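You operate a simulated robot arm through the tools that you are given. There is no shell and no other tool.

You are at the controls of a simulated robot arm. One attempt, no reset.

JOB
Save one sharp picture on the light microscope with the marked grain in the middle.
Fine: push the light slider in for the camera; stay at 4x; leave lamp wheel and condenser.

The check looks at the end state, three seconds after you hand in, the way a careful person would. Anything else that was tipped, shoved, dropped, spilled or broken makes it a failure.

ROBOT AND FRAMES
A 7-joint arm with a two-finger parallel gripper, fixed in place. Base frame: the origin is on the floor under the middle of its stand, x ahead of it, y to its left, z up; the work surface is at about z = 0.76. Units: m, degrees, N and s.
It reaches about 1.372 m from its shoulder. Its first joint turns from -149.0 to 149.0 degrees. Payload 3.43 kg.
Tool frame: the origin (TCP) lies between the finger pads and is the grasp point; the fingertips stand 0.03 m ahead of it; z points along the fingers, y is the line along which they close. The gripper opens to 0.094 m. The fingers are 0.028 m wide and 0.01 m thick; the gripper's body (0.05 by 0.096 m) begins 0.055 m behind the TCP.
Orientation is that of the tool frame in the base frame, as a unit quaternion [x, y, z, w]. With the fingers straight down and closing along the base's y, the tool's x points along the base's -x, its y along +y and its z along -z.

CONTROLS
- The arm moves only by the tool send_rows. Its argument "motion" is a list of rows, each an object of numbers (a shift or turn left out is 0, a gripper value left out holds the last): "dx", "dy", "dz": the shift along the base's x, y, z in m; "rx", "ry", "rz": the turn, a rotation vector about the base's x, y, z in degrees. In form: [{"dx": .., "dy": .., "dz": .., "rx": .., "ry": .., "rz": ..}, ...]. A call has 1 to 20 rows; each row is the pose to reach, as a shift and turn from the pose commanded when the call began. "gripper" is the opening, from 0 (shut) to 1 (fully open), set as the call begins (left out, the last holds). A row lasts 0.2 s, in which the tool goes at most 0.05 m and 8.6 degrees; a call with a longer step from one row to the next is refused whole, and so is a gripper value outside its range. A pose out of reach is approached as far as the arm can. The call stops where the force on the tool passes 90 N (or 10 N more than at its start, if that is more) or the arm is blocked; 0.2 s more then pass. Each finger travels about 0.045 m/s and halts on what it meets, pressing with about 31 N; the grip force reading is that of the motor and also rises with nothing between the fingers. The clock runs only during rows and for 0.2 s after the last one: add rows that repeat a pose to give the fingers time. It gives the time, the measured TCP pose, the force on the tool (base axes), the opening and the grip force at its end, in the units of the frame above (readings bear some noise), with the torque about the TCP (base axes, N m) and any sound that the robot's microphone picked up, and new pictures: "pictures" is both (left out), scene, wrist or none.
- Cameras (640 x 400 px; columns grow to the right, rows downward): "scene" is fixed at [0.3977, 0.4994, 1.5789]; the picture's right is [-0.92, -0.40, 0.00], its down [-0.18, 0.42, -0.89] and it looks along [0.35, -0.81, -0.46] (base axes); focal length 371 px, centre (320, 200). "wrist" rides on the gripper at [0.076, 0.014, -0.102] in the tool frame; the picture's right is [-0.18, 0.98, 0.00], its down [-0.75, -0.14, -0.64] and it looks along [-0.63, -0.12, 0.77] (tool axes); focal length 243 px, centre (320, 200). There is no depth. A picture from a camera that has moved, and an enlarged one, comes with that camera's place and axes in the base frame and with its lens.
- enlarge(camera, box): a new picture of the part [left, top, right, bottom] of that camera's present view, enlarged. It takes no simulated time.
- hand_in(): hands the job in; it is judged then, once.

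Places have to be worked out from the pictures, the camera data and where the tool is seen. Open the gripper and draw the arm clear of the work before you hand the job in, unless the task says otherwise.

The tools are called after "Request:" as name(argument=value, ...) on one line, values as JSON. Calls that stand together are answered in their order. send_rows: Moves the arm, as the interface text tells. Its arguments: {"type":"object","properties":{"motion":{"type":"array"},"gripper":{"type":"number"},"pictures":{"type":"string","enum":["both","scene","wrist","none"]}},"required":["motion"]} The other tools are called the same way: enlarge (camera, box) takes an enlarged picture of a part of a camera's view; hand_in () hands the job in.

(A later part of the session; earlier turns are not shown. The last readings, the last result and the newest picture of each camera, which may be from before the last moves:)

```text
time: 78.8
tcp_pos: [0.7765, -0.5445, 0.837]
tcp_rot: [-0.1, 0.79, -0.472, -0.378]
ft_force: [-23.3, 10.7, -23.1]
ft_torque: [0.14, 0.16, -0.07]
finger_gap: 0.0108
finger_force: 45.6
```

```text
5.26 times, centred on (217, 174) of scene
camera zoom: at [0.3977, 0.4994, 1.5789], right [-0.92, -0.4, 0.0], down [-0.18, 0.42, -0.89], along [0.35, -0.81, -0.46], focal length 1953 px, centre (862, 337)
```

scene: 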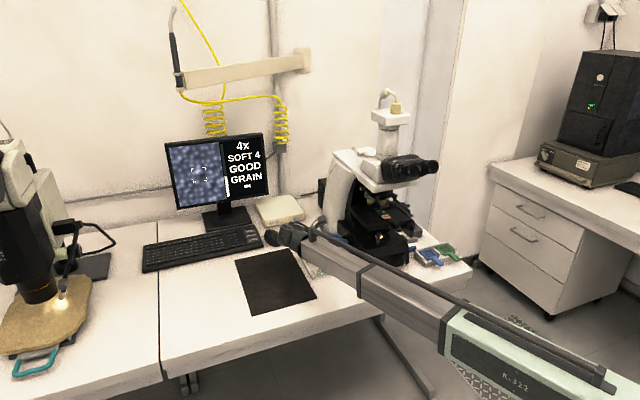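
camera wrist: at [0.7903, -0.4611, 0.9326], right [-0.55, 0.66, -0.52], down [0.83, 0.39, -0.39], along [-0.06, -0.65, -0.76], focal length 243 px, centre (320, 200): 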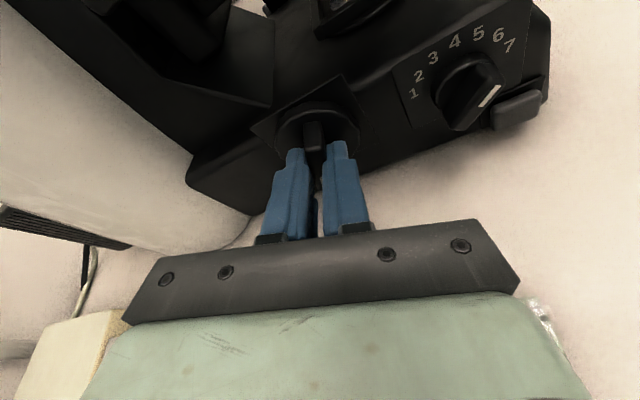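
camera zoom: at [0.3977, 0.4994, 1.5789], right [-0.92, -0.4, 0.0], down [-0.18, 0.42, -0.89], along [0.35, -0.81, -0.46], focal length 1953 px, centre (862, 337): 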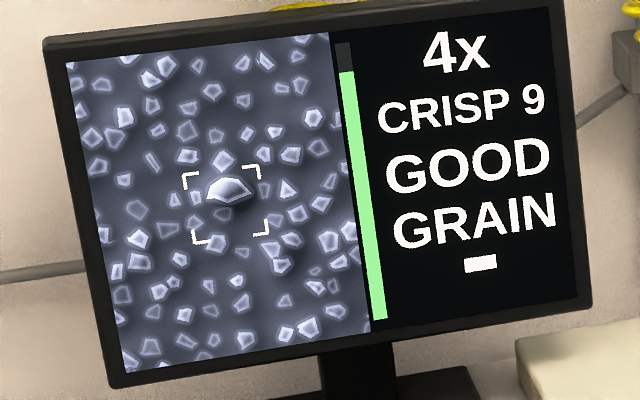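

CRISP 9. Releasing the focus knob to check the reading holds.

Request:
send_rows(motion=[{"dx": 0}, {"dx": 0}, {"dx": 0}], gripper=0.4, pictures="wrist")

Request:
enlarge(camera="scene", box=[165, 136, 269, 212])

Request:
enlarge(camera="scene", box=[180, 155, 220, 195])

```text
time: 79.6
tcp_pos: [0.777, -0.5452, 0.8381]
tcp_rot: [-0.101, 0.789, -0.475, -0.377]
ft_force: [0.6, 0.0, 0.3]
ft_torque: [0.0, 0.04, -0.02]
finger_gap: 0.0376
finger_force: 0.0
camera wrist: at [0.7684, -0.4386, 0.9079], right [-0.38, 0.48, -0.79], down [0.92, 0.31, -0.26], along [0.12, -0.82, -0.56], focal length 243 px, centre (320, 200)
```

wrist: 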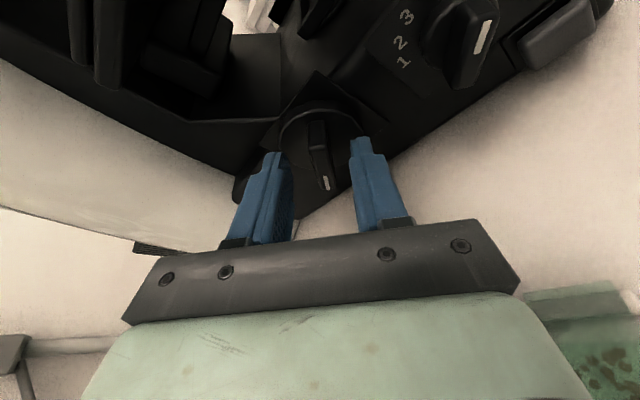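

```text
5.26 times, centred on (217, 174) of scene
camera zoom: at [0.3977, 0.4994, 1.5789], right [-0.92, -0.4, 0.0], down [-0.18, 0.42, -0.89], along [0.35, -0.81, -0.46], focal length 1953 px, centre (862, 337)
```

zoom: 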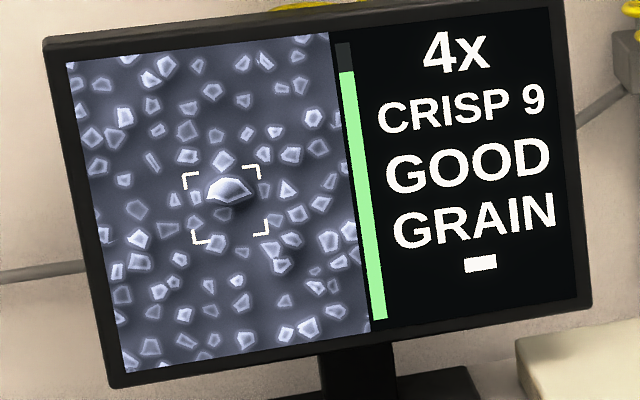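

```text
10.00 times, centred on (200, 175) of scene
camera zoom: at [0.3977, 0.4994, 1.5789], right [-0.92, -0.4, 0.0], down [-0.18, 0.42, -0.89], along [0.35, -0.81, -0.46], focal length 3710 px, centre (1520, 450)
```

zoom: 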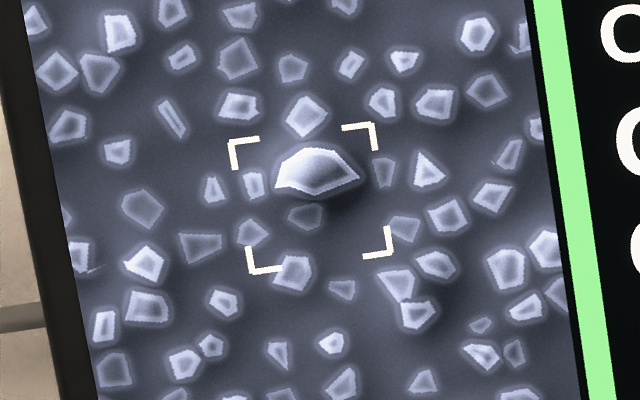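

CRISP 9 holds after release. The big grain is inside the brackets but ~1 unit high, so I'll refine the vertical centring with the front knob before saving. First retreat from the focus knob along its axis and rise.

Request:
send_rows(motion=[{"dx": 0.0085, "dy": 0.0085}, {"dx": 0.018, "dy": 0.018}, {"dx": 0.026, "dy": 0.026, "dz": 0.008}, {"dx": 0.034, "dy": 0.034, "dz": 0.03}, {"dx": 0.04, "dy": 0.04, "dz": 0.06}, {"dx": 0.04, "dy": 0.045, "dz": 0.09}, {"dx": 0.04, "dy": 0.05, "dz": 0.11}])

Request:
enlarge(camera="scene", box=[165, 136, 269, 212])

```text
time: 81.2
tcp_pos: [0.8171, -0.4944, 0.9494]
tcp_rot: [-0.102, 0.789, -0.475, -0.377]
ft_force: [-0.4, 0.3, 0.3]
ft_torque: [-0.02, 0.02, 0.02]
finger_gap: 0.0375
finger_force: 0.1
camera wrist: at [0.8082, -0.3878, 1.0182], right [-0.38, 0.48, -0.79], down [0.92, 0.31, -0.26], along [0.12, -0.82, -0.56], focal length 243 px, centre (320, 200)
```

scene: 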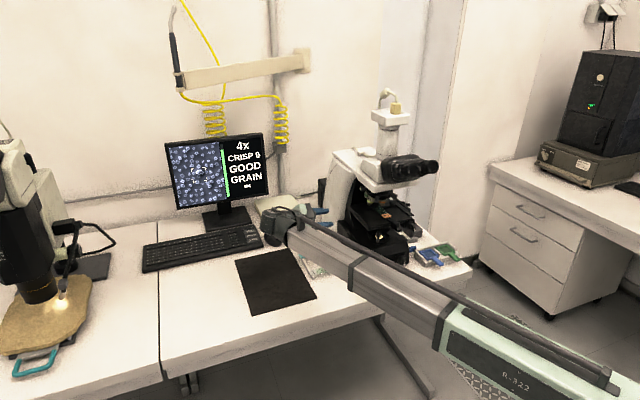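
wrist: 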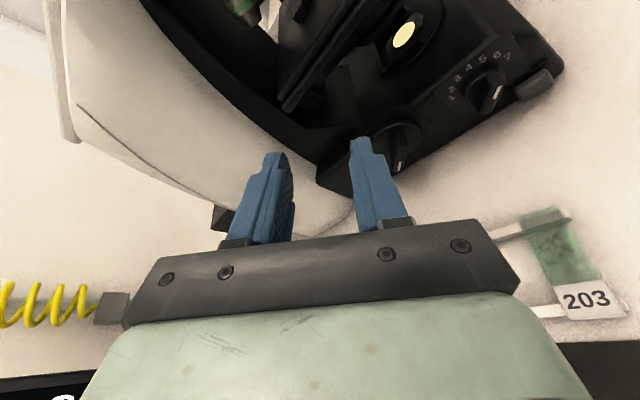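

```text
5.26 times, centred on (217, 174) of scene
camera zoom: at [0.3977, 0.4994, 1.5789], right [-0.92, -0.4, 0.0], down [-0.18, 0.42, -0.89], along [0.35, -0.81, -0.46], focal length 1953 px, centre (862, 337)
```

zoom: 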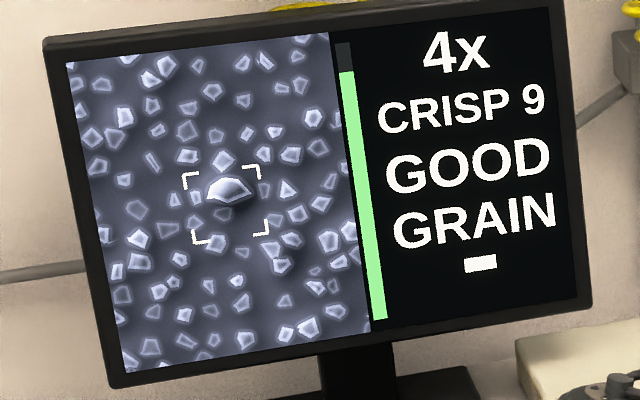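

Clear of the knob. Now I'll unwind the roll back to level with the camera up.

Request:
send_rows(motion=[{"dx": -0.003, "dy": 0.012, "dz": 0.001, "rx": 1.9, "ry": 7.2, "rz": 0.4}, {"dx": -0.006, "dy": 0.024, "dz": 0.003, "rx": 3.8, "ry": 14.5, "rz": 0.7}, {"dx": -0.009, "dy": 0.036, "dz": 0.004, "rx": 5.6, "ry": 21.7, "rz": 1.1}, {"dx": -0.012, "dy": 0.049, "dz": 0.005, "rx": 7.5, "ry": 29, "rz": 1.5}, {"dx": -0.015, "dy": 0.061, "dz": 0.007, "rx": 9.4, "ry": 36.2, "rz": 1.8}, {"dx": -0.018, "dy": 0.073, "dz": 0.008, "rx": 11.3, "ry": 43.5, "rz": 2.2}, {"dx": -0.018, "dy": 0.073, "dz": 0.008, "rx": 11.3, "ry": 43.5, "rz": 2.2}], pictures="wrist")

Request:
send_rows(motion=[{"dx": -0.02, "dy": 0.012, "rz": 7}, {"dx": -0.036, "dy": 0.027, "rz": 14}, {"dx": -0.061, "dy": 0.037, "rz": 21}, {"dx": -0.086, "dy": 0.042, "rz": 28}, {"dx": -0.106, "dy": 0.047, "rz": 35}, {"dx": -0.126, "dy": 0.047, "rz": 42}, {"dx": -0.146, "dy": 0.047, "rz": 48}, {"dx": -0.146, "dy": 0.047, "rz": 48}])

```text
time: 82.8
tcp_pos: [0.7985, -0.4211, 0.9553]
tcp_rot: [-0.321, 0.632, -0.333, -0.622]
ft_force: [-1.3, 0.4, 0.2]
ft_torque: [0.02, -0.02, 0.03]
finger_gap: 0.0376
finger_force: 0.0
camera wrist: at [0.8446, -0.33, 1.032], right [-0.8, 0.56, -0.2], down [0.5, 0.44, -0.75], along [-0.33, -0.7, -0.63], focal length 243 px, centre (320, 200)
```

wrist: 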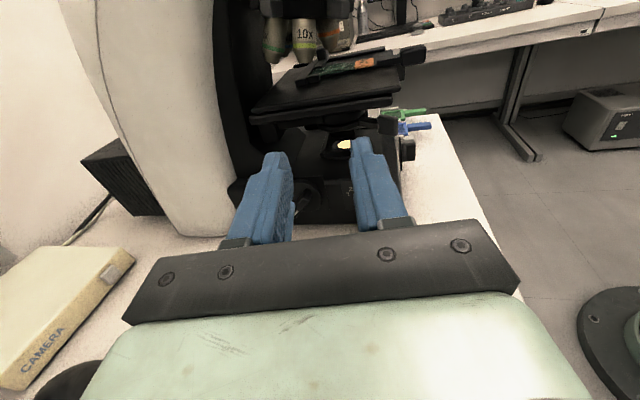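

```text
time: 84.6
tcp_pos: [0.6532, -0.3753, 0.9556]
tcp_rot: [0.55, -0.448, 0.557, 0.432]
ft_force: [-0.2, -0.2, -0.3]
ft_torque: [0.0, 0.01, 0.02]
finger_gap: 0.0375
finger_force: 0.1
camera wrist: at [0.6143, -0.2798, 1.0316], right [-0.95, -0.22, -0.21], down [0.01, 0.67, -0.75], along [0.3, -0.71, -0.63], focal length 243 px, centre (320, 200)
```

scene: 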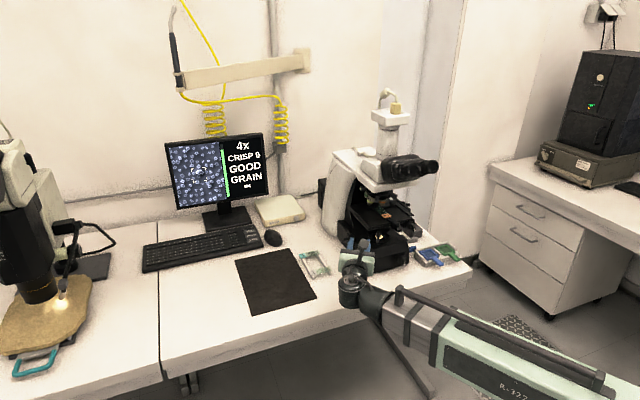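
wrist: 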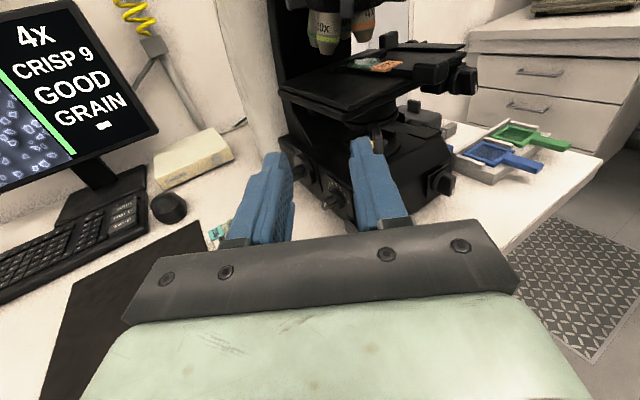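

Back at the left-front. I'll cross to the front knob at a lower height (below the stage tab), yawing to face it.

Request:
send_rows(motion=[{"dx": -0.01, "dy": -0.01, "dz": -0.02, "rz": 4}, {"dx": -0.025, "dy": -0.028, "dz": -0.045, "rz": 8}, {"dx": -0.045, "dy": -0.05, "dz": -0.045, "rz": 12}, {"dx": -0.065, "dy": -0.072, "dz": -0.045, "rz": 16}, {"dx": -0.085, "dy": -0.095, "dz": -0.045, "rz": 20}, {"dx": -0.105, "dy": -0.117, "dz": -0.045, "rz": 24}, {"dx": -0.125, "dy": -0.139, "dz": -0.045, "rz": 28}, {"dx": -0.145, "dy": -0.162, "dz": -0.04, "rz": 32}, {"dx": -0.162, "dy": -0.183, "dz": -0.038, "rz": 32}, {"dx": -0.162, "dy": -0.183, "dz": -0.038, "rz": 32}], gripper=0.4)

Request:
enlarge(camera="wrist", box=[200, 60, 440, 240])

```text
time: 86.8
tcp_pos: [0.5244, -0.5315, 0.9216]
tcp_rot: [0.661, -0.313, 0.621, 0.28]
ft_force: [0.1, -0.7, -0.2]
ft_torque: [0.02, 0.0, -0.02]
finger_gap: 0.0377
finger_force: 0.1
out of reach, approached as far as the arm can: row 8, 9, 10
camera wrist: at [0.4497, -0.4687, 1.0044], right [-0.75, -0.62, -0.2], down [-0.33, 0.63, -0.7], along [0.57, -0.46, -0.68], focal length 243 px, centre (320, 200)
```

scene: 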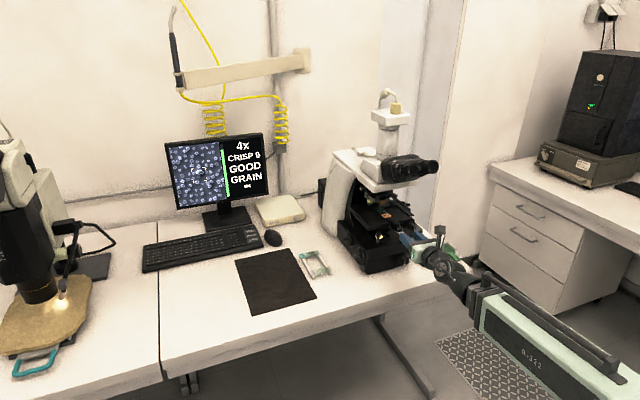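
wrist: 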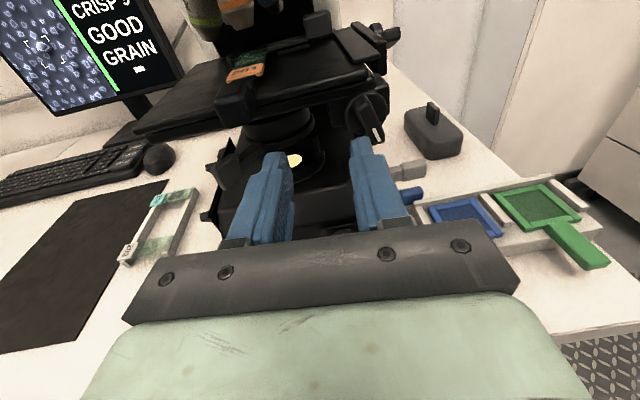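

```text
2.22 times, centred on (320, 150) of wrist
camera zoom: at [0.4497, -0.4687, 1.0044], right [-0.75, -0.62, -0.2], down [-0.33, 0.63, -0.7], along [0.57, -0.46, -0.68], focal length 539 px, centre (320, 311)
```

zoom: 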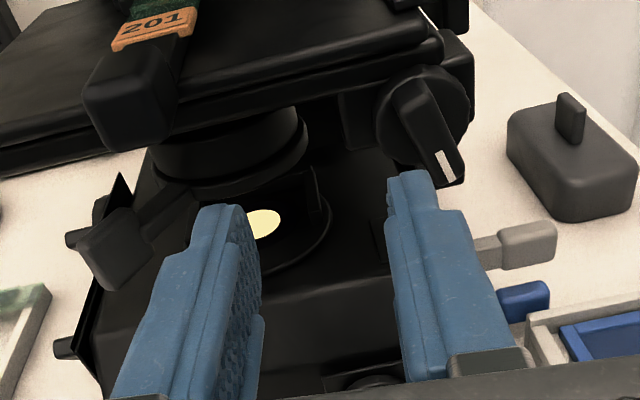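

I'm below the tab, just left of the knob. I'll shift right and match the orientation I released the knob at (rolled ~24° so the fingers line up with the turned bar).

Request:
send_rows(motion=[{"dx": -0.012, "dy": -0.004, "dz": -0.001, "rx": -4.3, "ry": 3.1, "rz": 1.3}, {"dx": -0.02, "dy": -0.01, "dz": -0.002, "rx": -8.6, "ry": 6.2, "rz": 2.5}, {"dx": -0.028, "dy": -0.017, "dz": -0.003, "rx": -12.9, "ry": 9.2, "rz": 3.8}, {"dx": -0.0334, "dy": -0.024, "dz": -0.0036, "rx": -17.2, "ry": 12.3, "rz": 5.05}, {"dx": -0.0334, "dy": -0.024, "dz": -0.0036, "rx": -17.2, "ry": 12.3, "rz": 5.05}])

Request:
enlarge(camera="wrist", box=[200, 60, 440, 240])

```text
time: 88.0
tcp_pos: [0.5469, -0.51, 0.9464]
tcp_rot: [0.686, -0.171, 0.593, 0.386]
ft_force: [-0.2, -0.8, 0.0]
ft_torque: [-0.01, 0.04, 0.0]
finger_gap: 0.0376
finger_force: 0.0
out of reach, approached as far as the arm can: row 1, 2, 3, 4, 5
camera wrist: at [0.4859, -0.4276, 1.0231], right [-0.72, -0.68, 0.15], down [-0.52, 0.39, -0.76], along [0.45, -0.63, -0.63], focal length 243 px, centre (320, 200)
```

scene: 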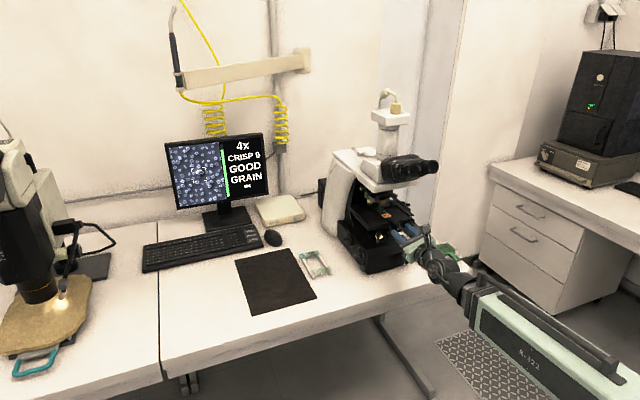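
wrist: 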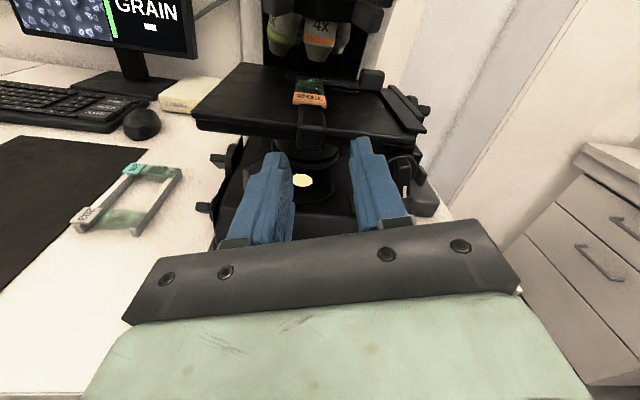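

```text
2.22 times, centred on (320, 150) of wrist
camera zoom: at [0.4859, -0.4276, 1.0231], right [-0.72, -0.68, 0.15], down [-0.52, 0.39, -0.76], along [0.45, -0.63, -0.63], focal length 539 px, centre (320, 311)
```

zoom: 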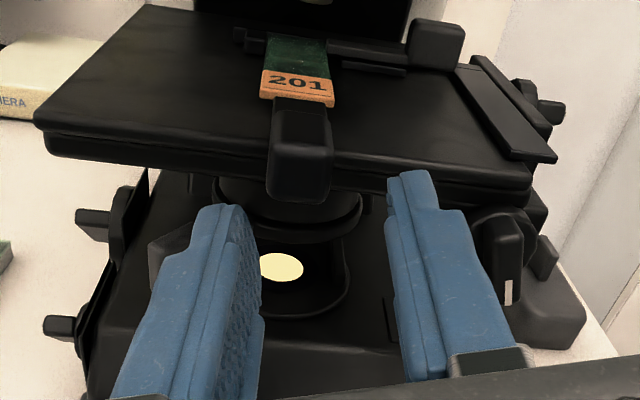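

The redundant arm got pushed by its limits toward the tab (no contact). I'll move straight down first, then unroll and step right at a slightly larger distance from the base.

Request:
send_rows(motion=[{"dz": -0.015}, {"dz": -0.03}, {"dx": -0.003, "dy": -0.004, "dz": -0.03, "rx": 4.3, "ry": -3.1, "rz": -1.3}, {"dx": -0.006, "dy": -0.009, "dz": -0.03, "rx": 8.6, "ry": -6.2, "rz": -2.5}, {"dx": -0.01, "dy": -0.015, "dz": -0.028, "rx": 12.9, "ry": -9.2, "rz": -3.8}, {"dx": -0.0152, "dy": -0.0217, "dz": -0.0264, "rx": 17.2, "ry": -12.3, "rz": -5.05}, {"dx": -0.0152, "dy": -0.0217, "dz": -0.0264, "rx": 17.2, "ry": -12.3, "rz": -5.05}])

```text
time: 89.6
tcp_pos: [0.531, -0.5308, 0.92]
tcp_rot: [0.661, -0.327, 0.614, 0.283]
ft_force: [0.9, -0.8, 0.1]
ft_torque: [0.01, -0.02, -0.01]
finger_gap: 0.0377
finger_force: 0.1
camera wrist: at [0.4583, -0.4668, 1.0034], right [-0.77, -0.6, -0.21], down [-0.32, 0.65, -0.69], along [0.55, -0.47, -0.69], focal length 243 px, centre (320, 200)
```

scene: 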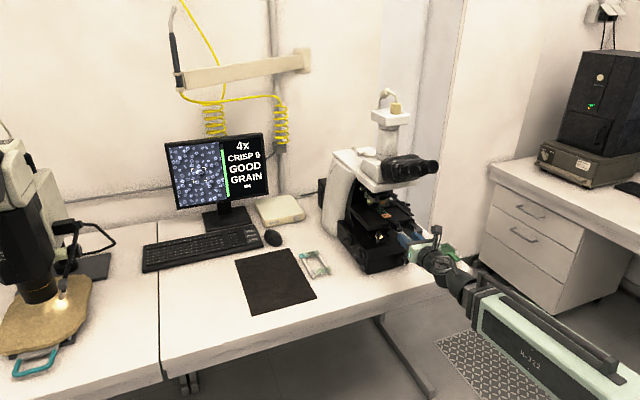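
wrist: 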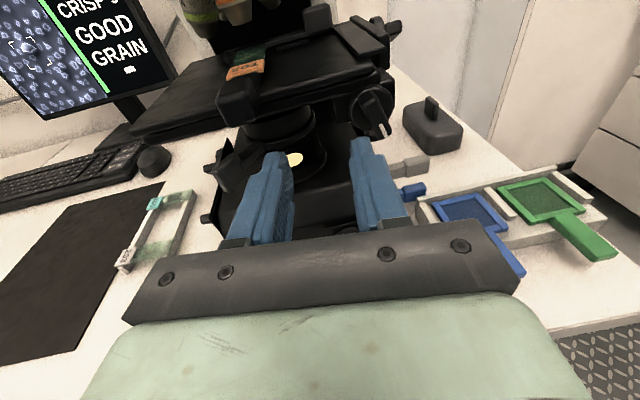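

Now at the front centre without issue. I'll step right ~4.5 cm toward the knob, keeping the fingertips short of it.

Request:
send_rows(motion=[{"dx": -0.0075, "dy": -0.009}, {"dx": -0.015, "dy": -0.018}, {"dx": -0.0225, "dy": -0.027}, {"dx": -0.03, "dy": -0.0355}, {"dx": -0.03, "dy": -0.0355}])

```text
time: 90.8
tcp_pos: [0.502, -0.5636, 0.9199]
tcp_rot: [0.66, -0.33, 0.611, 0.286]
ft_force: [0.5, 0.2, -0.6]
ft_torque: [0.02, 0.01, 0.03]
finger_gap: 0.0379
finger_force: 0.0
camera wrist: at [0.4301, -0.5005, 1.0037], right [-0.78, -0.59, -0.21], down [-0.31, 0.65, -0.69], along [0.54, -0.47, -0.69], focal length 243 px, centre (320, 200)
```

scene: 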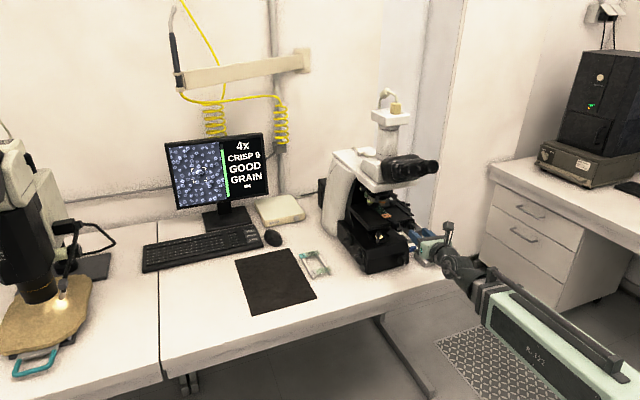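
wrist: 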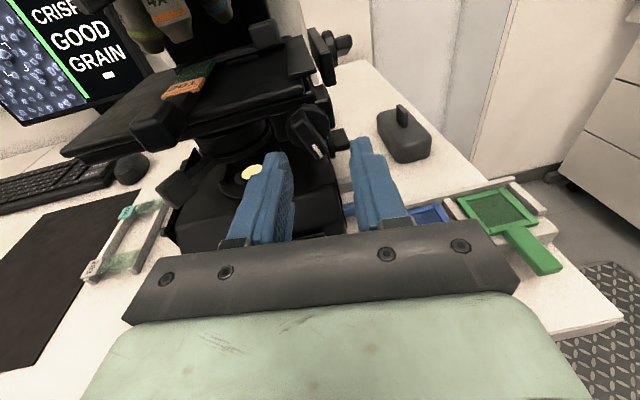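

Reached the knob front without limit trouble. Now I roll ~24° to match the bar, tips still ~8 mm short of it.

Request:
send_rows(motion=[{"dx": 0.001, "dy": -0.001, "rx": -4.5, "ry": 3.05, "rz": 1.8}, {"dx": 0.002, "dy": -0.003, "dz": -0.001, "rx": -9, "ry": 6.1, "rz": 3.65}, {"dx": 0.003, "dy": -0.0045, "dz": -0.0015, "rx": -13.5, "ry": 9.15, "rz": 5.5}, {"dx": 0.0035, "dy": -0.0057, "dz": -0.002, "rx": -18, "ry": 12.2, "rz": 7.3}, {"dx": 0.0035, "dy": -0.0057, "dz": -0.002, "rx": -18, "ry": 12.2, "rz": 7.3}], gripper=0.5)

Request:
enlarge(camera="wrist", box=[200, 60, 440, 240])

```text
time: 92.0
tcp_pos: [0.5388, -0.5429, 0.9205]
tcp_rot: [0.705, -0.187, 0.563, 0.389]
ft_force: [-0.2, 0.4, -0.3]
ft_torque: [-0.02, -0.02, -0.01]
finger_gap: 0.0467
finger_force: 0.1
out of reach, approached as far as the arm can: row 1, 2, 3, 4, 5
camera wrist: at [0.4848, -0.4615, 1.003], right [-0.74, -0.65, 0.16], down [-0.54, 0.44, -0.71], along [0.39, -0.62, -0.68], focal length 243 px, centre (320, 200)
```

scene: 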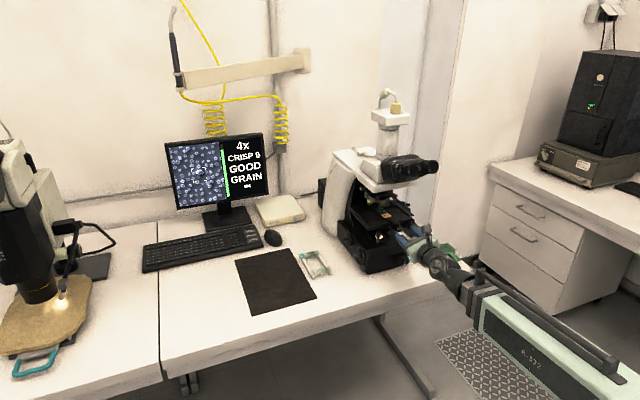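
wrist: 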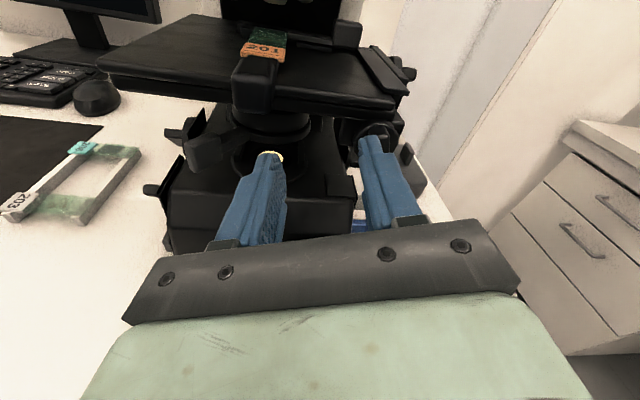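

```text
2.22 times, centred on (320, 150) of wrist
camera zoom: at [0.4848, -0.4615, 1.003], right [-0.74, -0.65, 0.16], down [-0.54, 0.44, -0.71], along [0.39, -0.62, -0.68], focal length 539 px, centre (320, 311)
```

zoom: 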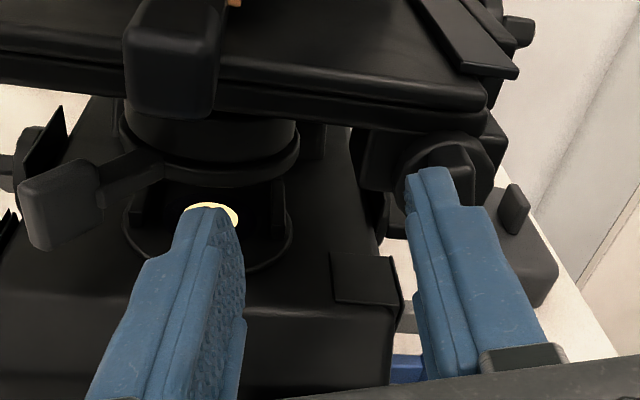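

Rolling isn't reachable from this arm configuration. Instead I'll close the fingers and nudge the bar's lower end to the right (which turns the knob the needed ~11° counterclockwise). First back off, unroll and lower.

Request:
send_rows(motion=[{"dx": -0.008, "dy": 0.01}, {"dx": -0.011, "dy": 0.012, "dz": -0.006, "rx": 4.5, "ry": -3.05, "rz": -1.8}, {"dx": -0.015, "dy": 0.011, "dz": -0.013, "rx": 9, "ry": -6.1, "rz": -3.65}, {"dx": -0.019, "dy": 0.008, "dz": -0.02, "rx": 13.5, "ry": -9.15, "rz": -5.5}, {"dx": -0.0228, "dy": 0.0056, "dz": -0.0255, "rx": 18, "ry": -12.2, "rz": -7.3}, {"dx": -0.0228, "dy": 0.0056, "dz": -0.0255, "rx": 18, "ry": -12.2, "rz": -7.3}], gripper=0)

Request:
enlarge(camera="wrist", box=[200, 60, 440, 240])

Request:
enlarge(camera="scene", box=[165, 136, 269, 212])

```text
time: 93.4
tcp_pos: [0.4941, -0.555, 0.897]
tcp_rot: [0.659, -0.335, 0.608, 0.289]
ft_force: [1.3, -0.9, 0.0]
ft_torque: [-0.02, -0.01, -0.03]
finger_gap: 0.0002
finger_force: 31.0
out of reach, approached as far as the arm can: row 1, 2, 3, 4, 5, 6
camera wrist: at [0.4234, -0.4914, 0.9806], right [-0.78, -0.58, -0.21], down [-0.31, 0.66, -0.69], along [0.54, -0.48, -0.7], focal length 243 px, centre (320, 200)
```

scene: 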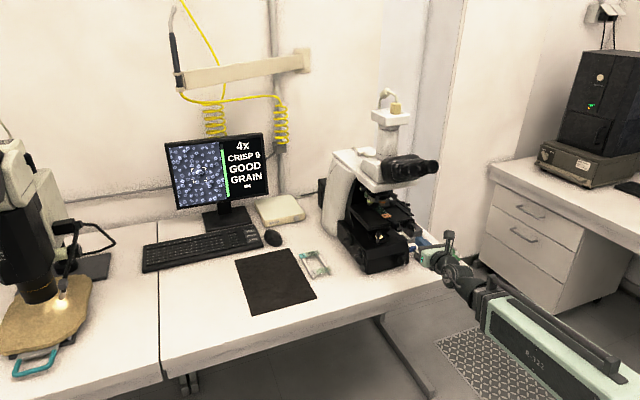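
wrist: 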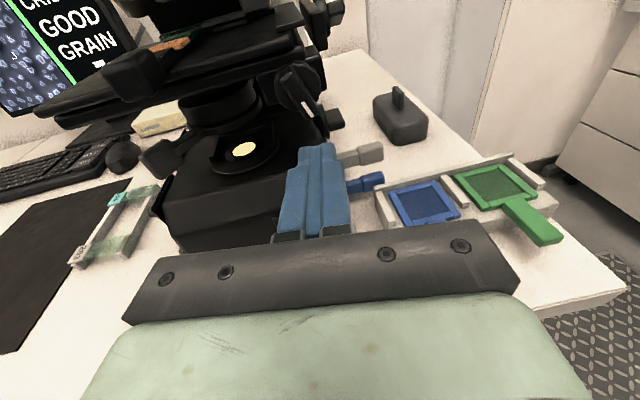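

```text
2.22 times, centred on (320, 150) of wrist
camera zoom: at [0.4234, -0.4914, 0.9806], right [-0.78, -0.58, -0.21], down [-0.31, 0.66, -0.69], along [0.54, -0.48, -0.7], focal length 539 px, centre (320, 311)
```

zoom: 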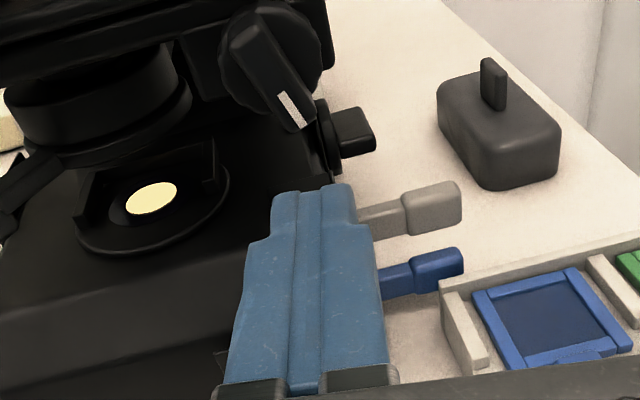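

```text
5.26 times, centred on (217, 174) of scene
camera zoom: at [0.3977, 0.4994, 1.5789], right [-0.92, -0.4, 0.0], down [-0.18, 0.42, -0.89], along [0.35, -0.81, -0.46], focal length 1953 px, centre (862, 337)
```

zoom: 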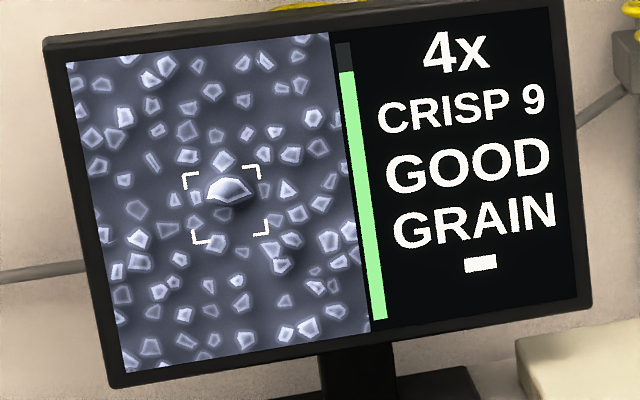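

The closed fingers are just in front of and below the knob. I'll shift left 2 cm then forward so the fingertip sits left of the bar's lower end.

Request:
send_rows(motion=[{"dx": 0.0142, "dy": 0.0142, "dz": 0.002}, {"dx": 0.022, "dy": 0.0065, "dz": 0.004}, {"dx": 0.0295, "dy": -0.0002, "dz": 0.004}, {"dx": 0.0369, "dy": -0.007, "dz": 0.004}, {"dx": 0.0369, "dy": -0.007, "dz": 0.004}])

Request:
enlarge(camera="wrist", box=[240, 60, 400, 180])

Request:
enlarge(camera="scene", box=[380, 200, 450, 250])

```text
time: 94.6
tcp_pos: [0.5194, -0.5707, 0.8971]
tcp_rot: [0.66, -0.329, 0.612, 0.285]
ft_force: [0.5, 0.1, 0.6]
ft_torque: [-0.03, 0.0, -0.02]
finger_gap: 0.0002
finger_force: 30.7
camera wrist: at [0.4473, -0.5082, 0.9798], right [-0.78, -0.59, -0.21], down [-0.31, 0.65, -0.69], along [0.55, -0.47, -0.69], focal length 243 px, centre (320, 200)
```

scene: 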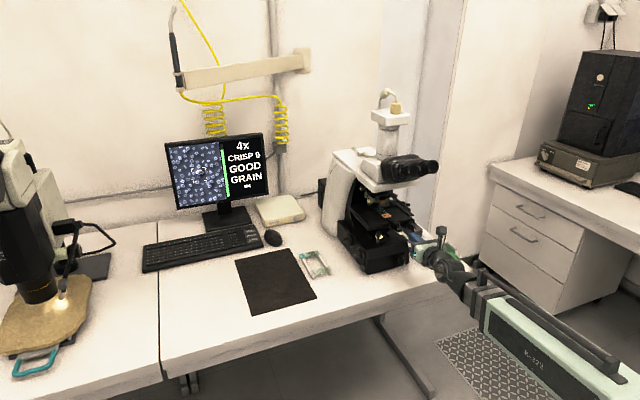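
wrist: 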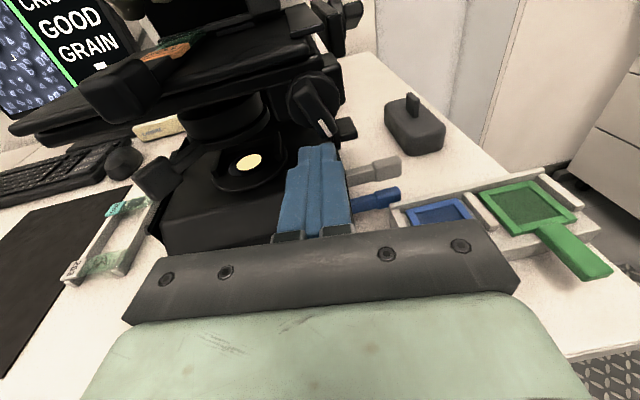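

```text
3.33 times, centred on (320, 120) of wrist
camera zoom: at [0.4473, -0.5082, 0.9798], right [-0.78, -0.59, -0.21], down [-0.31, 0.65, -0.69], along [0.55, -0.47, -0.69], focal length 809 px, centre (320, 467)
```

zoom: 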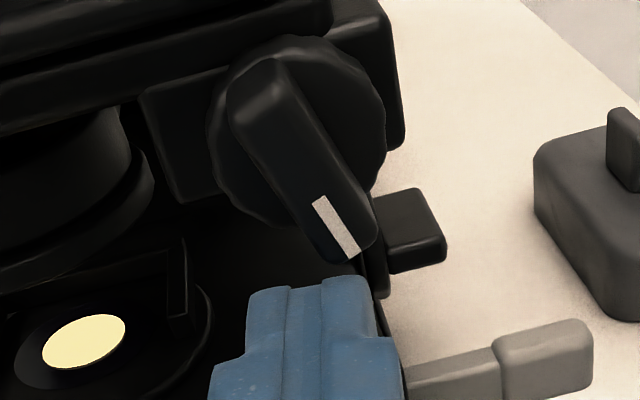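

```text
8.00 times, centred on (415, 225) of scene
camera zoom: at [0.3977, 0.4994, 1.5789], right [-0.92, -0.4, 0.0], down [-0.18, 0.42, -0.89], along [0.35, -0.81, -0.46], focal length 2968 px, centre (-440, 0)
```

zoom: 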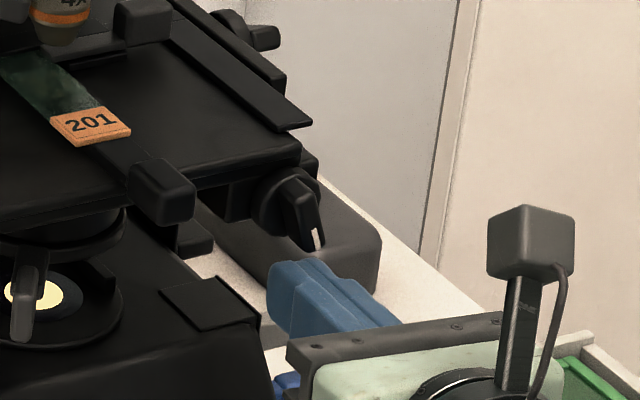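

The fingertip is still partly under the bar. I'll shift left 14 mm, then up 6 mm, to sit beside the bar's lower end.

Request:
send_rows(motion=[{"dx": 0.005, "dy": 0.005}, {"dx": 0.01, "dy": 0.01}, {"dx": 0.01, "dy": 0.01, "dz": 0.006}, {"dx": 0.01, "dy": 0.01, "dz": 0.006}], pictures="wrist")

Request:
enlarge(camera="wrist", box=[240, 60, 400, 180])

```text
time: 95.6
tcp_pos: [0.528, -0.5618, 0.9014]
tcp_rot: [0.66, -0.327, 0.614, 0.284]
ft_force: [0.2, 0.2, 0.6]
ft_torque: [0.04, 0.02, 0.01]
finger_gap: 0.0
finger_force: 30.9
camera wrist: at [0.4557, -0.4985, 0.9852], right [-0.77, -0.6, -0.21], down [-0.32, 0.65, -0.69], along [0.55, -0.47, -0.69], focal length 243 px, centre (320, 200)
```

wrist: 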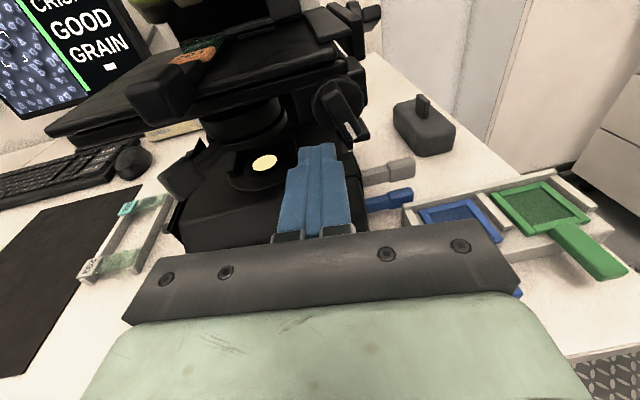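

```text
3.33 times, centred on (320, 120) of wrist
camera zoom: at [0.4557, -0.4985, 0.9852], right [-0.77, -0.6, -0.21], down [-0.32, 0.65, -0.69], along [0.55, -0.47, -0.69], focal length 809 px, centre (320, 467)
```

zoom: 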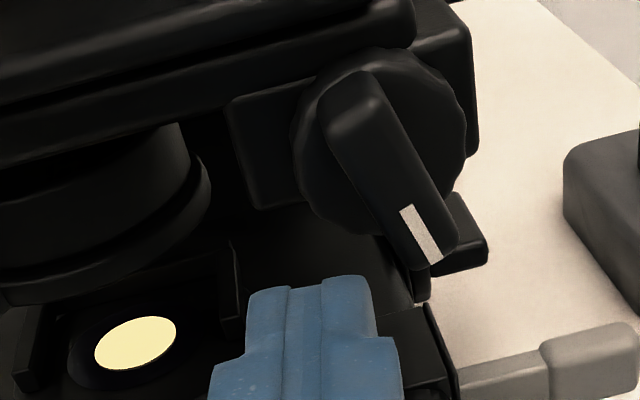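

Fingertip is left of the bar. I'll lower 4 mm (longer lever on the bar end), then push right in small steps while watching the monitor.

Request:
send_rows(motion=[{"dz": -0.004}, {"dx": -0.0021, "dy": -0.0021, "dz": -0.004}, {"dx": -0.0042, "dy": -0.0042, "dz": -0.004}, {"dx": -0.0064, "dy": -0.0064, "dz": -0.004}, {"dx": -0.0064, "dy": -0.0064, "dz": -0.004}], pictures="wrist")

Request:
enlarge(camera="scene", box=[165, 136, 269, 212])

Request:
enlarge(camera="wrist", box=[240, 60, 400, 180])

```text
time: 96.8
tcp_pos: [0.5221, -0.5684, 0.8987]
tcp_rot: [0.66, -0.326, 0.614, 0.283]
ft_force: [1.1, 1.2, -0.5]
ft_torque: [-0.03, 0.03, 0.08]
finger_gap: 0.0
finger_force: 31.0
camera wrist: at [0.4495, -0.5051, 0.9813], right [-0.77, -0.6, -0.21], down [-0.32, 0.65, -0.69], along [0.55, -0.47, -0.69], focal length 243 px, centre (320, 200)
```

wrist: 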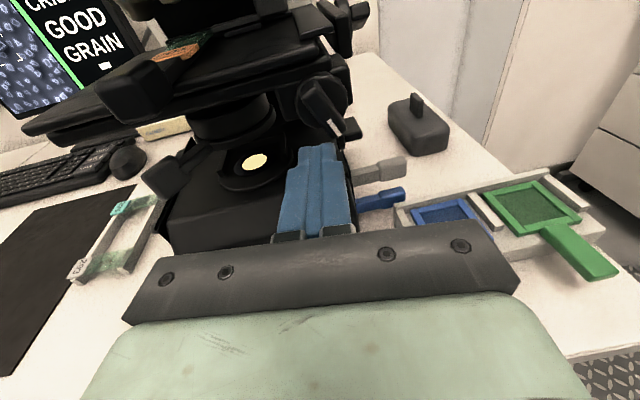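

```text
5.26 times, centred on (217, 174) of scene
camera zoom: at [0.3977, 0.4994, 1.5789], right [-0.92, -0.4, 0.0], down [-0.18, 0.42, -0.89], along [0.35, -0.81, -0.46], focal length 1953 px, centre (862, 337)
```

zoom: 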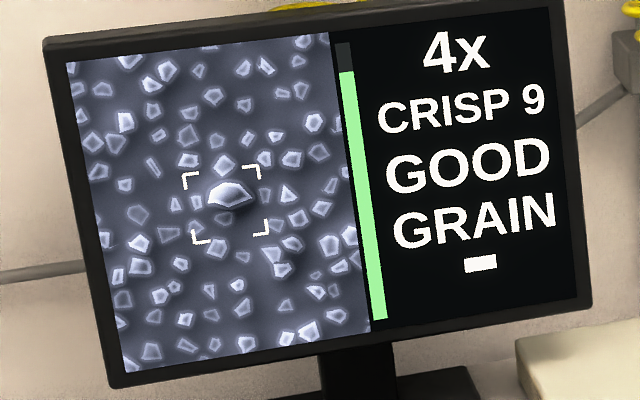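

```text
3.33 times, centred on (320, 120) of wrist
camera zoom: at [0.4495, -0.5051, 0.9813], right [-0.77, -0.6, -0.21], down [-0.32, 0.65, -0.69], along [0.55, -0.47, -0.69], focal length 809 px, centre (320, 467)
```

zoom: 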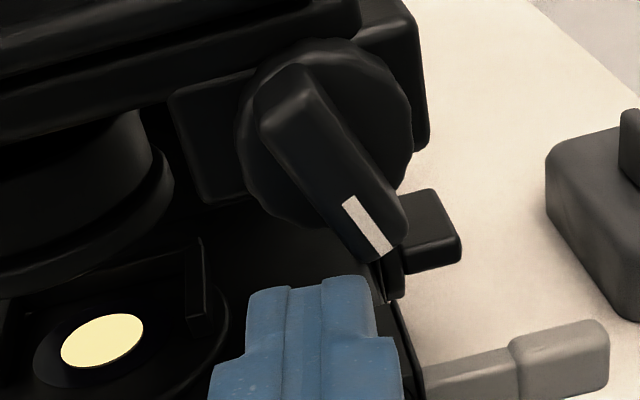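

The grain moved down toward centre with a light touch. Continuing to push right ~2.5 mm.

Request:
send_rows(motion=[{"dx": -0.0009, "dy": -0.0009}, {"dx": -0.0018, "dy": -0.0018}, {"dx": -0.0018, "dy": -0.0018}], pictures="none")

Request:
enlarge(camera="scene", box=[165, 136, 269, 212])

Request:
enlarge(camera="scene", box=[180, 155, 220, 195])

```text
time: 97.6
tcp_pos: [0.5207, -0.5698, 0.8985]
tcp_rot: [0.66, -0.328, 0.613, 0.284]
ft_force: [-0.1, 0.6, 0.0]
ft_torque: [0.0, 0.0, 0.03]
finger_gap: 0.0
finger_force: 31.0
```

```text
5.26 times, centred on (217, 174) of scene
camera zoom: at [0.3977, 0.4994, 1.5789], right [-0.92, -0.4, 0.0], down [-0.18, 0.42, -0.89], along [0.35, -0.81, -0.46], focal length 1953 px, centre (862, 337)
```

zoom: 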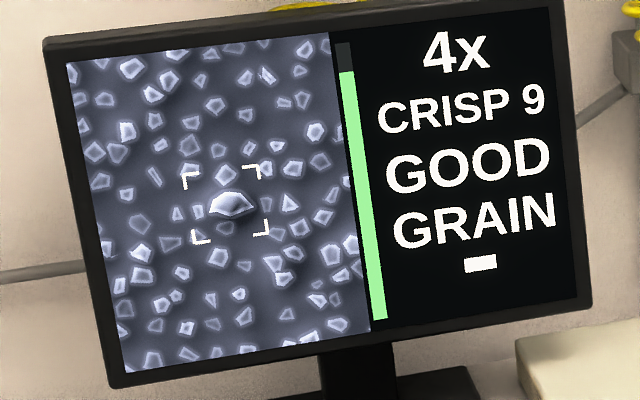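

```text
10.00 times, centred on (200, 175) of scene
camera zoom: at [0.3977, 0.4994, 1.5789], right [-0.92, -0.4, 0.0], down [-0.18, 0.42, -0.89], along [0.35, -0.81, -0.46], focal length 3710 px, centre (1520, 450)
```

zoom: 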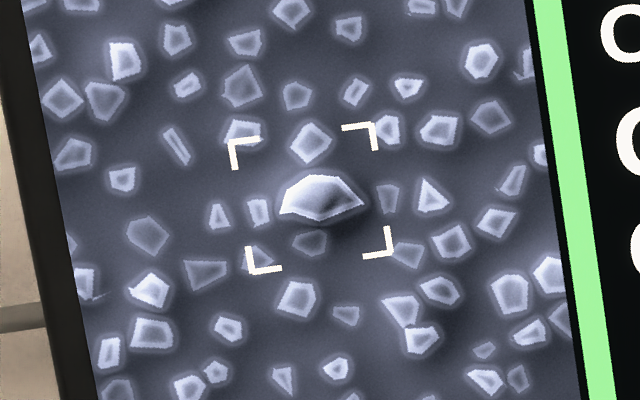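

Vertical centring is now essentially perfect (grain centre within ~0.5 unit horizontally, 0 vertically), CRISP 9, GOOD. I'll back the finger off left and retreat, then recheck.

Request:
send_rows(motion=[{"dx": 0.005, "dy": 0.005}, {"dx": 0.009, "dy": 0.009, "dz": -0.003}, {"dx": 0.005, "dy": 0.017, "dz": -0.004}, {"dx": 0.0, "dy": 0.025, "dz": -0.004}, {"dx": 0.005, "dy": 0.035, "dz": -0.004}])

Request:
enlarge(camera="scene", box=[165, 136, 269, 212])

```text
time: 98.8
tcp_pos: [0.5258, -0.5351, 0.8937]
tcp_rot: [0.661, -0.327, 0.613, 0.283]
ft_force: [-0.2, -0.7, 0.2]
ft_torque: [-0.03, -0.05, 0.03]
finger_gap: 0.0
finger_force: 31.0
camera wrist: at [0.453, -0.4718, 0.9775], right [-0.77, -0.6, -0.21], down [-0.32, 0.65, -0.69], along [0.55, -0.47, -0.69], focal length 243 px, centre (320, 200)
```

scene: 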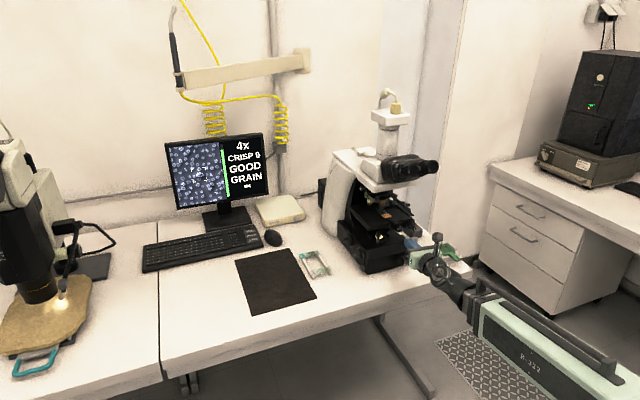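
wrist: 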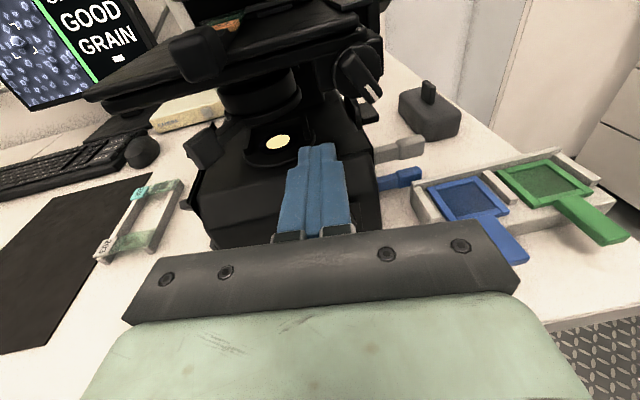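

```text
5.26 times, centred on (217, 174) of scene
camera zoom: at [0.3977, 0.4994, 1.5789], right [-0.92, -0.4, 0.0], down [-0.18, 0.42, -0.89], along [0.35, -0.81, -0.46], focal length 1953 px, centre (862, 337)
```

zoom: 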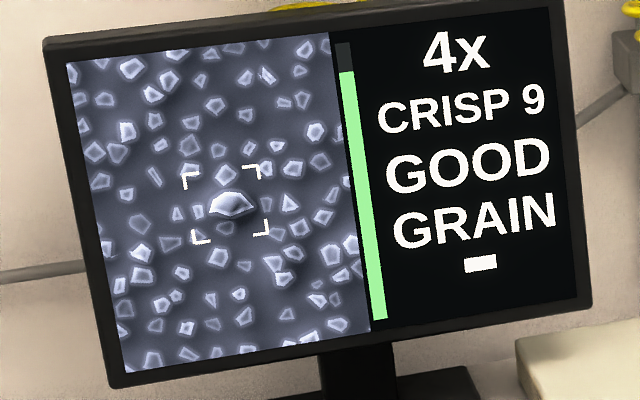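

State is stable: CRISP 9 / GOOD / GRAIN. Now I'll travel left (below the tab, in front of the condenser lever) toward the keyboard, yawing outward.

Request:
send_rows(motion=[{"dx": 0.012, "dy": 0.021, "rz": 0}, {"dx": 0.03, "dy": 0.043, "rz": 2}, {"dx": 0.05, "dy": 0.066, "rz": 5}, {"dx": 0.07, "dy": 0.09, "dz": 0.01, "rz": 8}, {"dx": 0.09, "dy": 0.115, "dz": 0.02, "rz": 12}, {"dx": 0.11, "dy": 0.138, "dz": 0.03, "rz": 16}, {"dx": 0.13, "dy": 0.16, "dz": 0.04, "rz": 20}, {"dx": 0.15, "dy": 0.175, "dz": 0.06, "rz": 24}, {"dx": 0.15, "dy": 0.175, "dz": 0.06, "rz": 24}])

```text
time: 100.8
tcp_pos: [0.675, -0.3608, 0.9554]
tcp_rot: [0.714, -0.182, 0.659, 0.149]
ft_force: [-0.1, -0.6, -0.8]
ft_torque: [-0.02, -0.04, 0.0]
finger_gap: 0.0001
finger_force: 30.3
camera wrist: at [0.5827, -0.3322, 1.0382], right [-0.46, -0.86, -0.21], down [-0.55, 0.46, -0.69], along [0.69, -0.2, -0.69], focal length 243 px, centre (320, 200)
```

scene: 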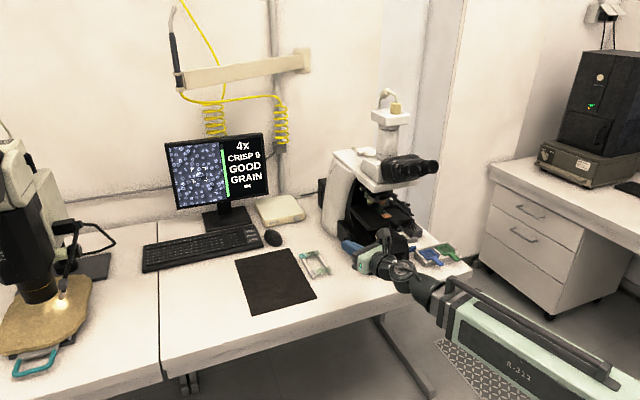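
wrist: 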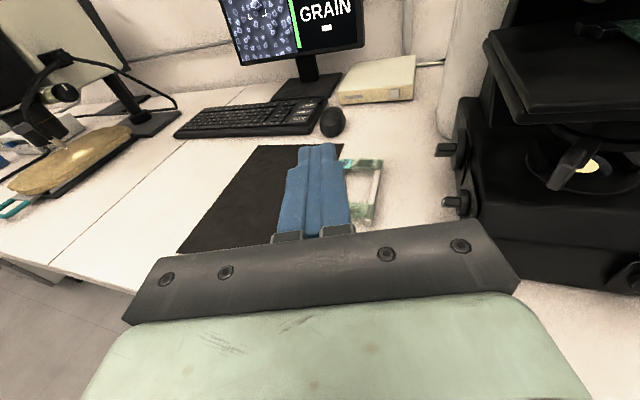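

The keyboard is straight ahead. Let me zoom for the key locations.

Request:
enlarge(camera="wrist", box=[260, 80, 360, 150])

Request:
enlarge(camera="scene", box=[225, 220, 285, 258])

```text
5.71 times, centred on (310, 115) of wrist
camera zoom: at [0.5827, -0.3322, 1.0382], right [-0.46, -0.86, -0.21], down [-0.55, 0.46, -0.69], along [0.69, -0.2, -0.69], focal length 1386 px, centre (377, 686)
```

zoom: 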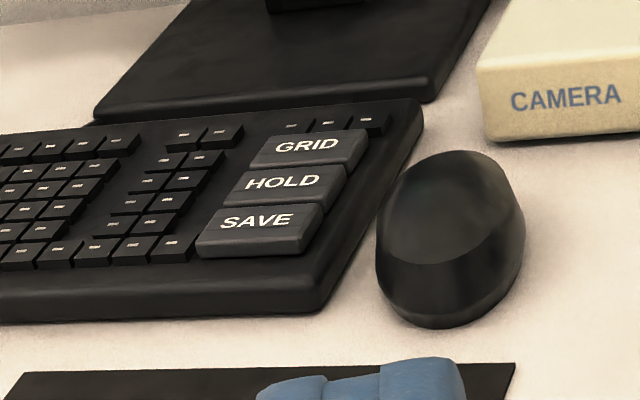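

```text
10.53 times, centred on (255, 239) of scene
camera zoom: at [0.3977, 0.4994, 1.5789], right [-0.92, -0.4, 0.0], down [-0.18, 0.42, -0.89], along [0.35, -0.81, -0.46], focal length 3906 px, centre (1004, -210)
```

zoom: 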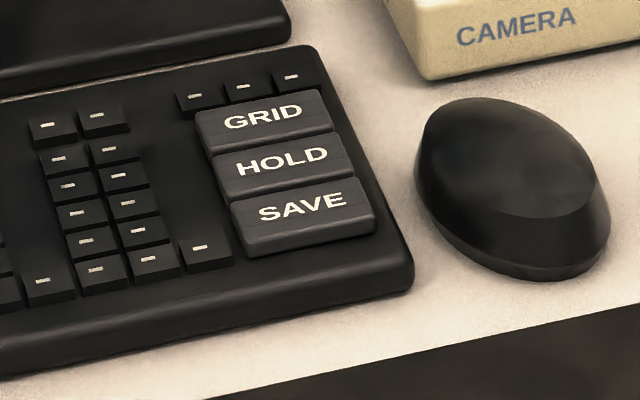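

SAVE key centre triangulates to (1.108,-0.493,0.784), HOLD is 32 mm farther back. I'll move out over the keyboard, pitching the tool ~60° down, stopping ~7 cm above the key.

Request:
send_rows(motion=[{"dx": 0.036, "dy": -0.011, "dz": 0.01, "rx": 2.8, "ry": 5.4}, {"dx": 0.072, "dy": -0.022, "dz": 0.02, "rx": 5.6, "ry": 10.9}, {"dx": 0.107, "dy": -0.032, "dz": 0.03, "rx": 8.3, "ry": 16.3}, {"dx": 0.143, "dy": -0.043, "dz": 0.03, "rx": 11.1, "ry": 21.8}, {"dx": 0.179, "dy": -0.054, "dz": 0.03, "rx": 13.9, "ry": 27.2}, {"dx": 0.215, "dy": -0.065, "dz": 0.03, "rx": 16.7, "ry": 32.7}, {"dx": 0.25, "dy": -0.076, "dz": 0.03, "rx": 19.4, "ry": 38.1}, {"dx": 0.286, "dy": -0.087, "dz": 0.03, "rx": 22.2, "ry": 43.6}, {"dx": 0.322, "dy": -0.097, "dz": 0.02, "rx": 25, "ry": 49}, {"dx": 0.358, "dy": -0.108, "dz": 0.0, "rx": 25, "ry": 49}, {"dx": 0.393, "dy": -0.119, "dz": -0.03, "rx": 25, "ry": 49}, {"dx": 0.4293, "dy": -0.1298, "dz": -0.065, "rx": 25, "ry": 49}, {"dx": 0.4293, "dy": -0.1298, "dz": -0.065, "rx": 25, "ry": 49}])

Request:
enlarge(camera="scene", box=[205, 170, 305, 270])

Request:
enlarge(camera="wrist", box=[200, 60, 440, 240])

```text
refused: row 12 steps farther than a row can; nothing moved
```

```text
4.00 times, centred on (255, 220) of scene
camera zoom: at [0.3977, 0.4994, 1.5789], right [-0.92, -0.4, 0.0], down [-0.18, 0.42, -0.89], along [0.35, -0.81, -0.46], focal length 1484 px, centre (580, 120)
```

zoom: 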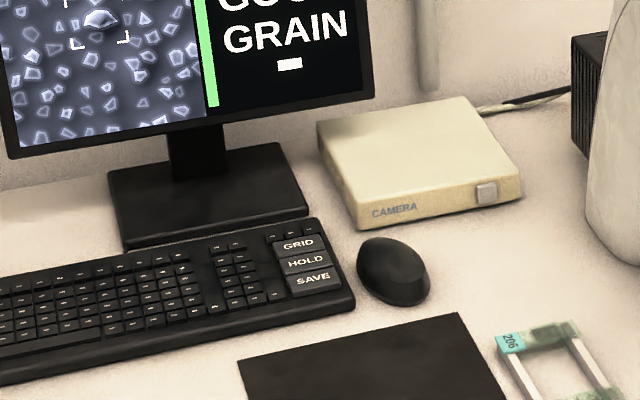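

```text
2.22 times, centred on (320, 150) of wrist
camera zoom: at [0.5827, -0.3322, 1.0382], right [-0.46, -0.86, -0.21], down [-0.55, 0.46, -0.69], along [0.69, -0.2, -0.69], focal length 539 px, centre (320, 311)
```

zoom: 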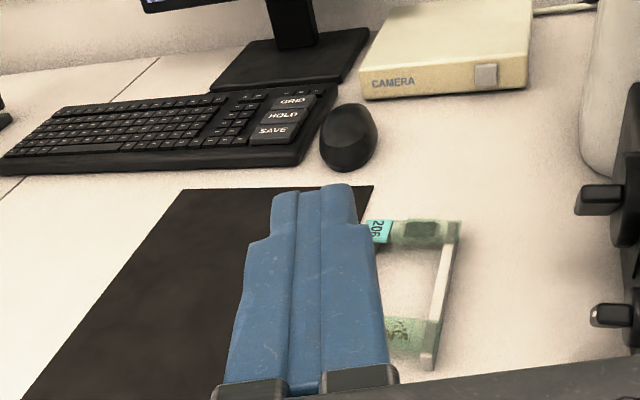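

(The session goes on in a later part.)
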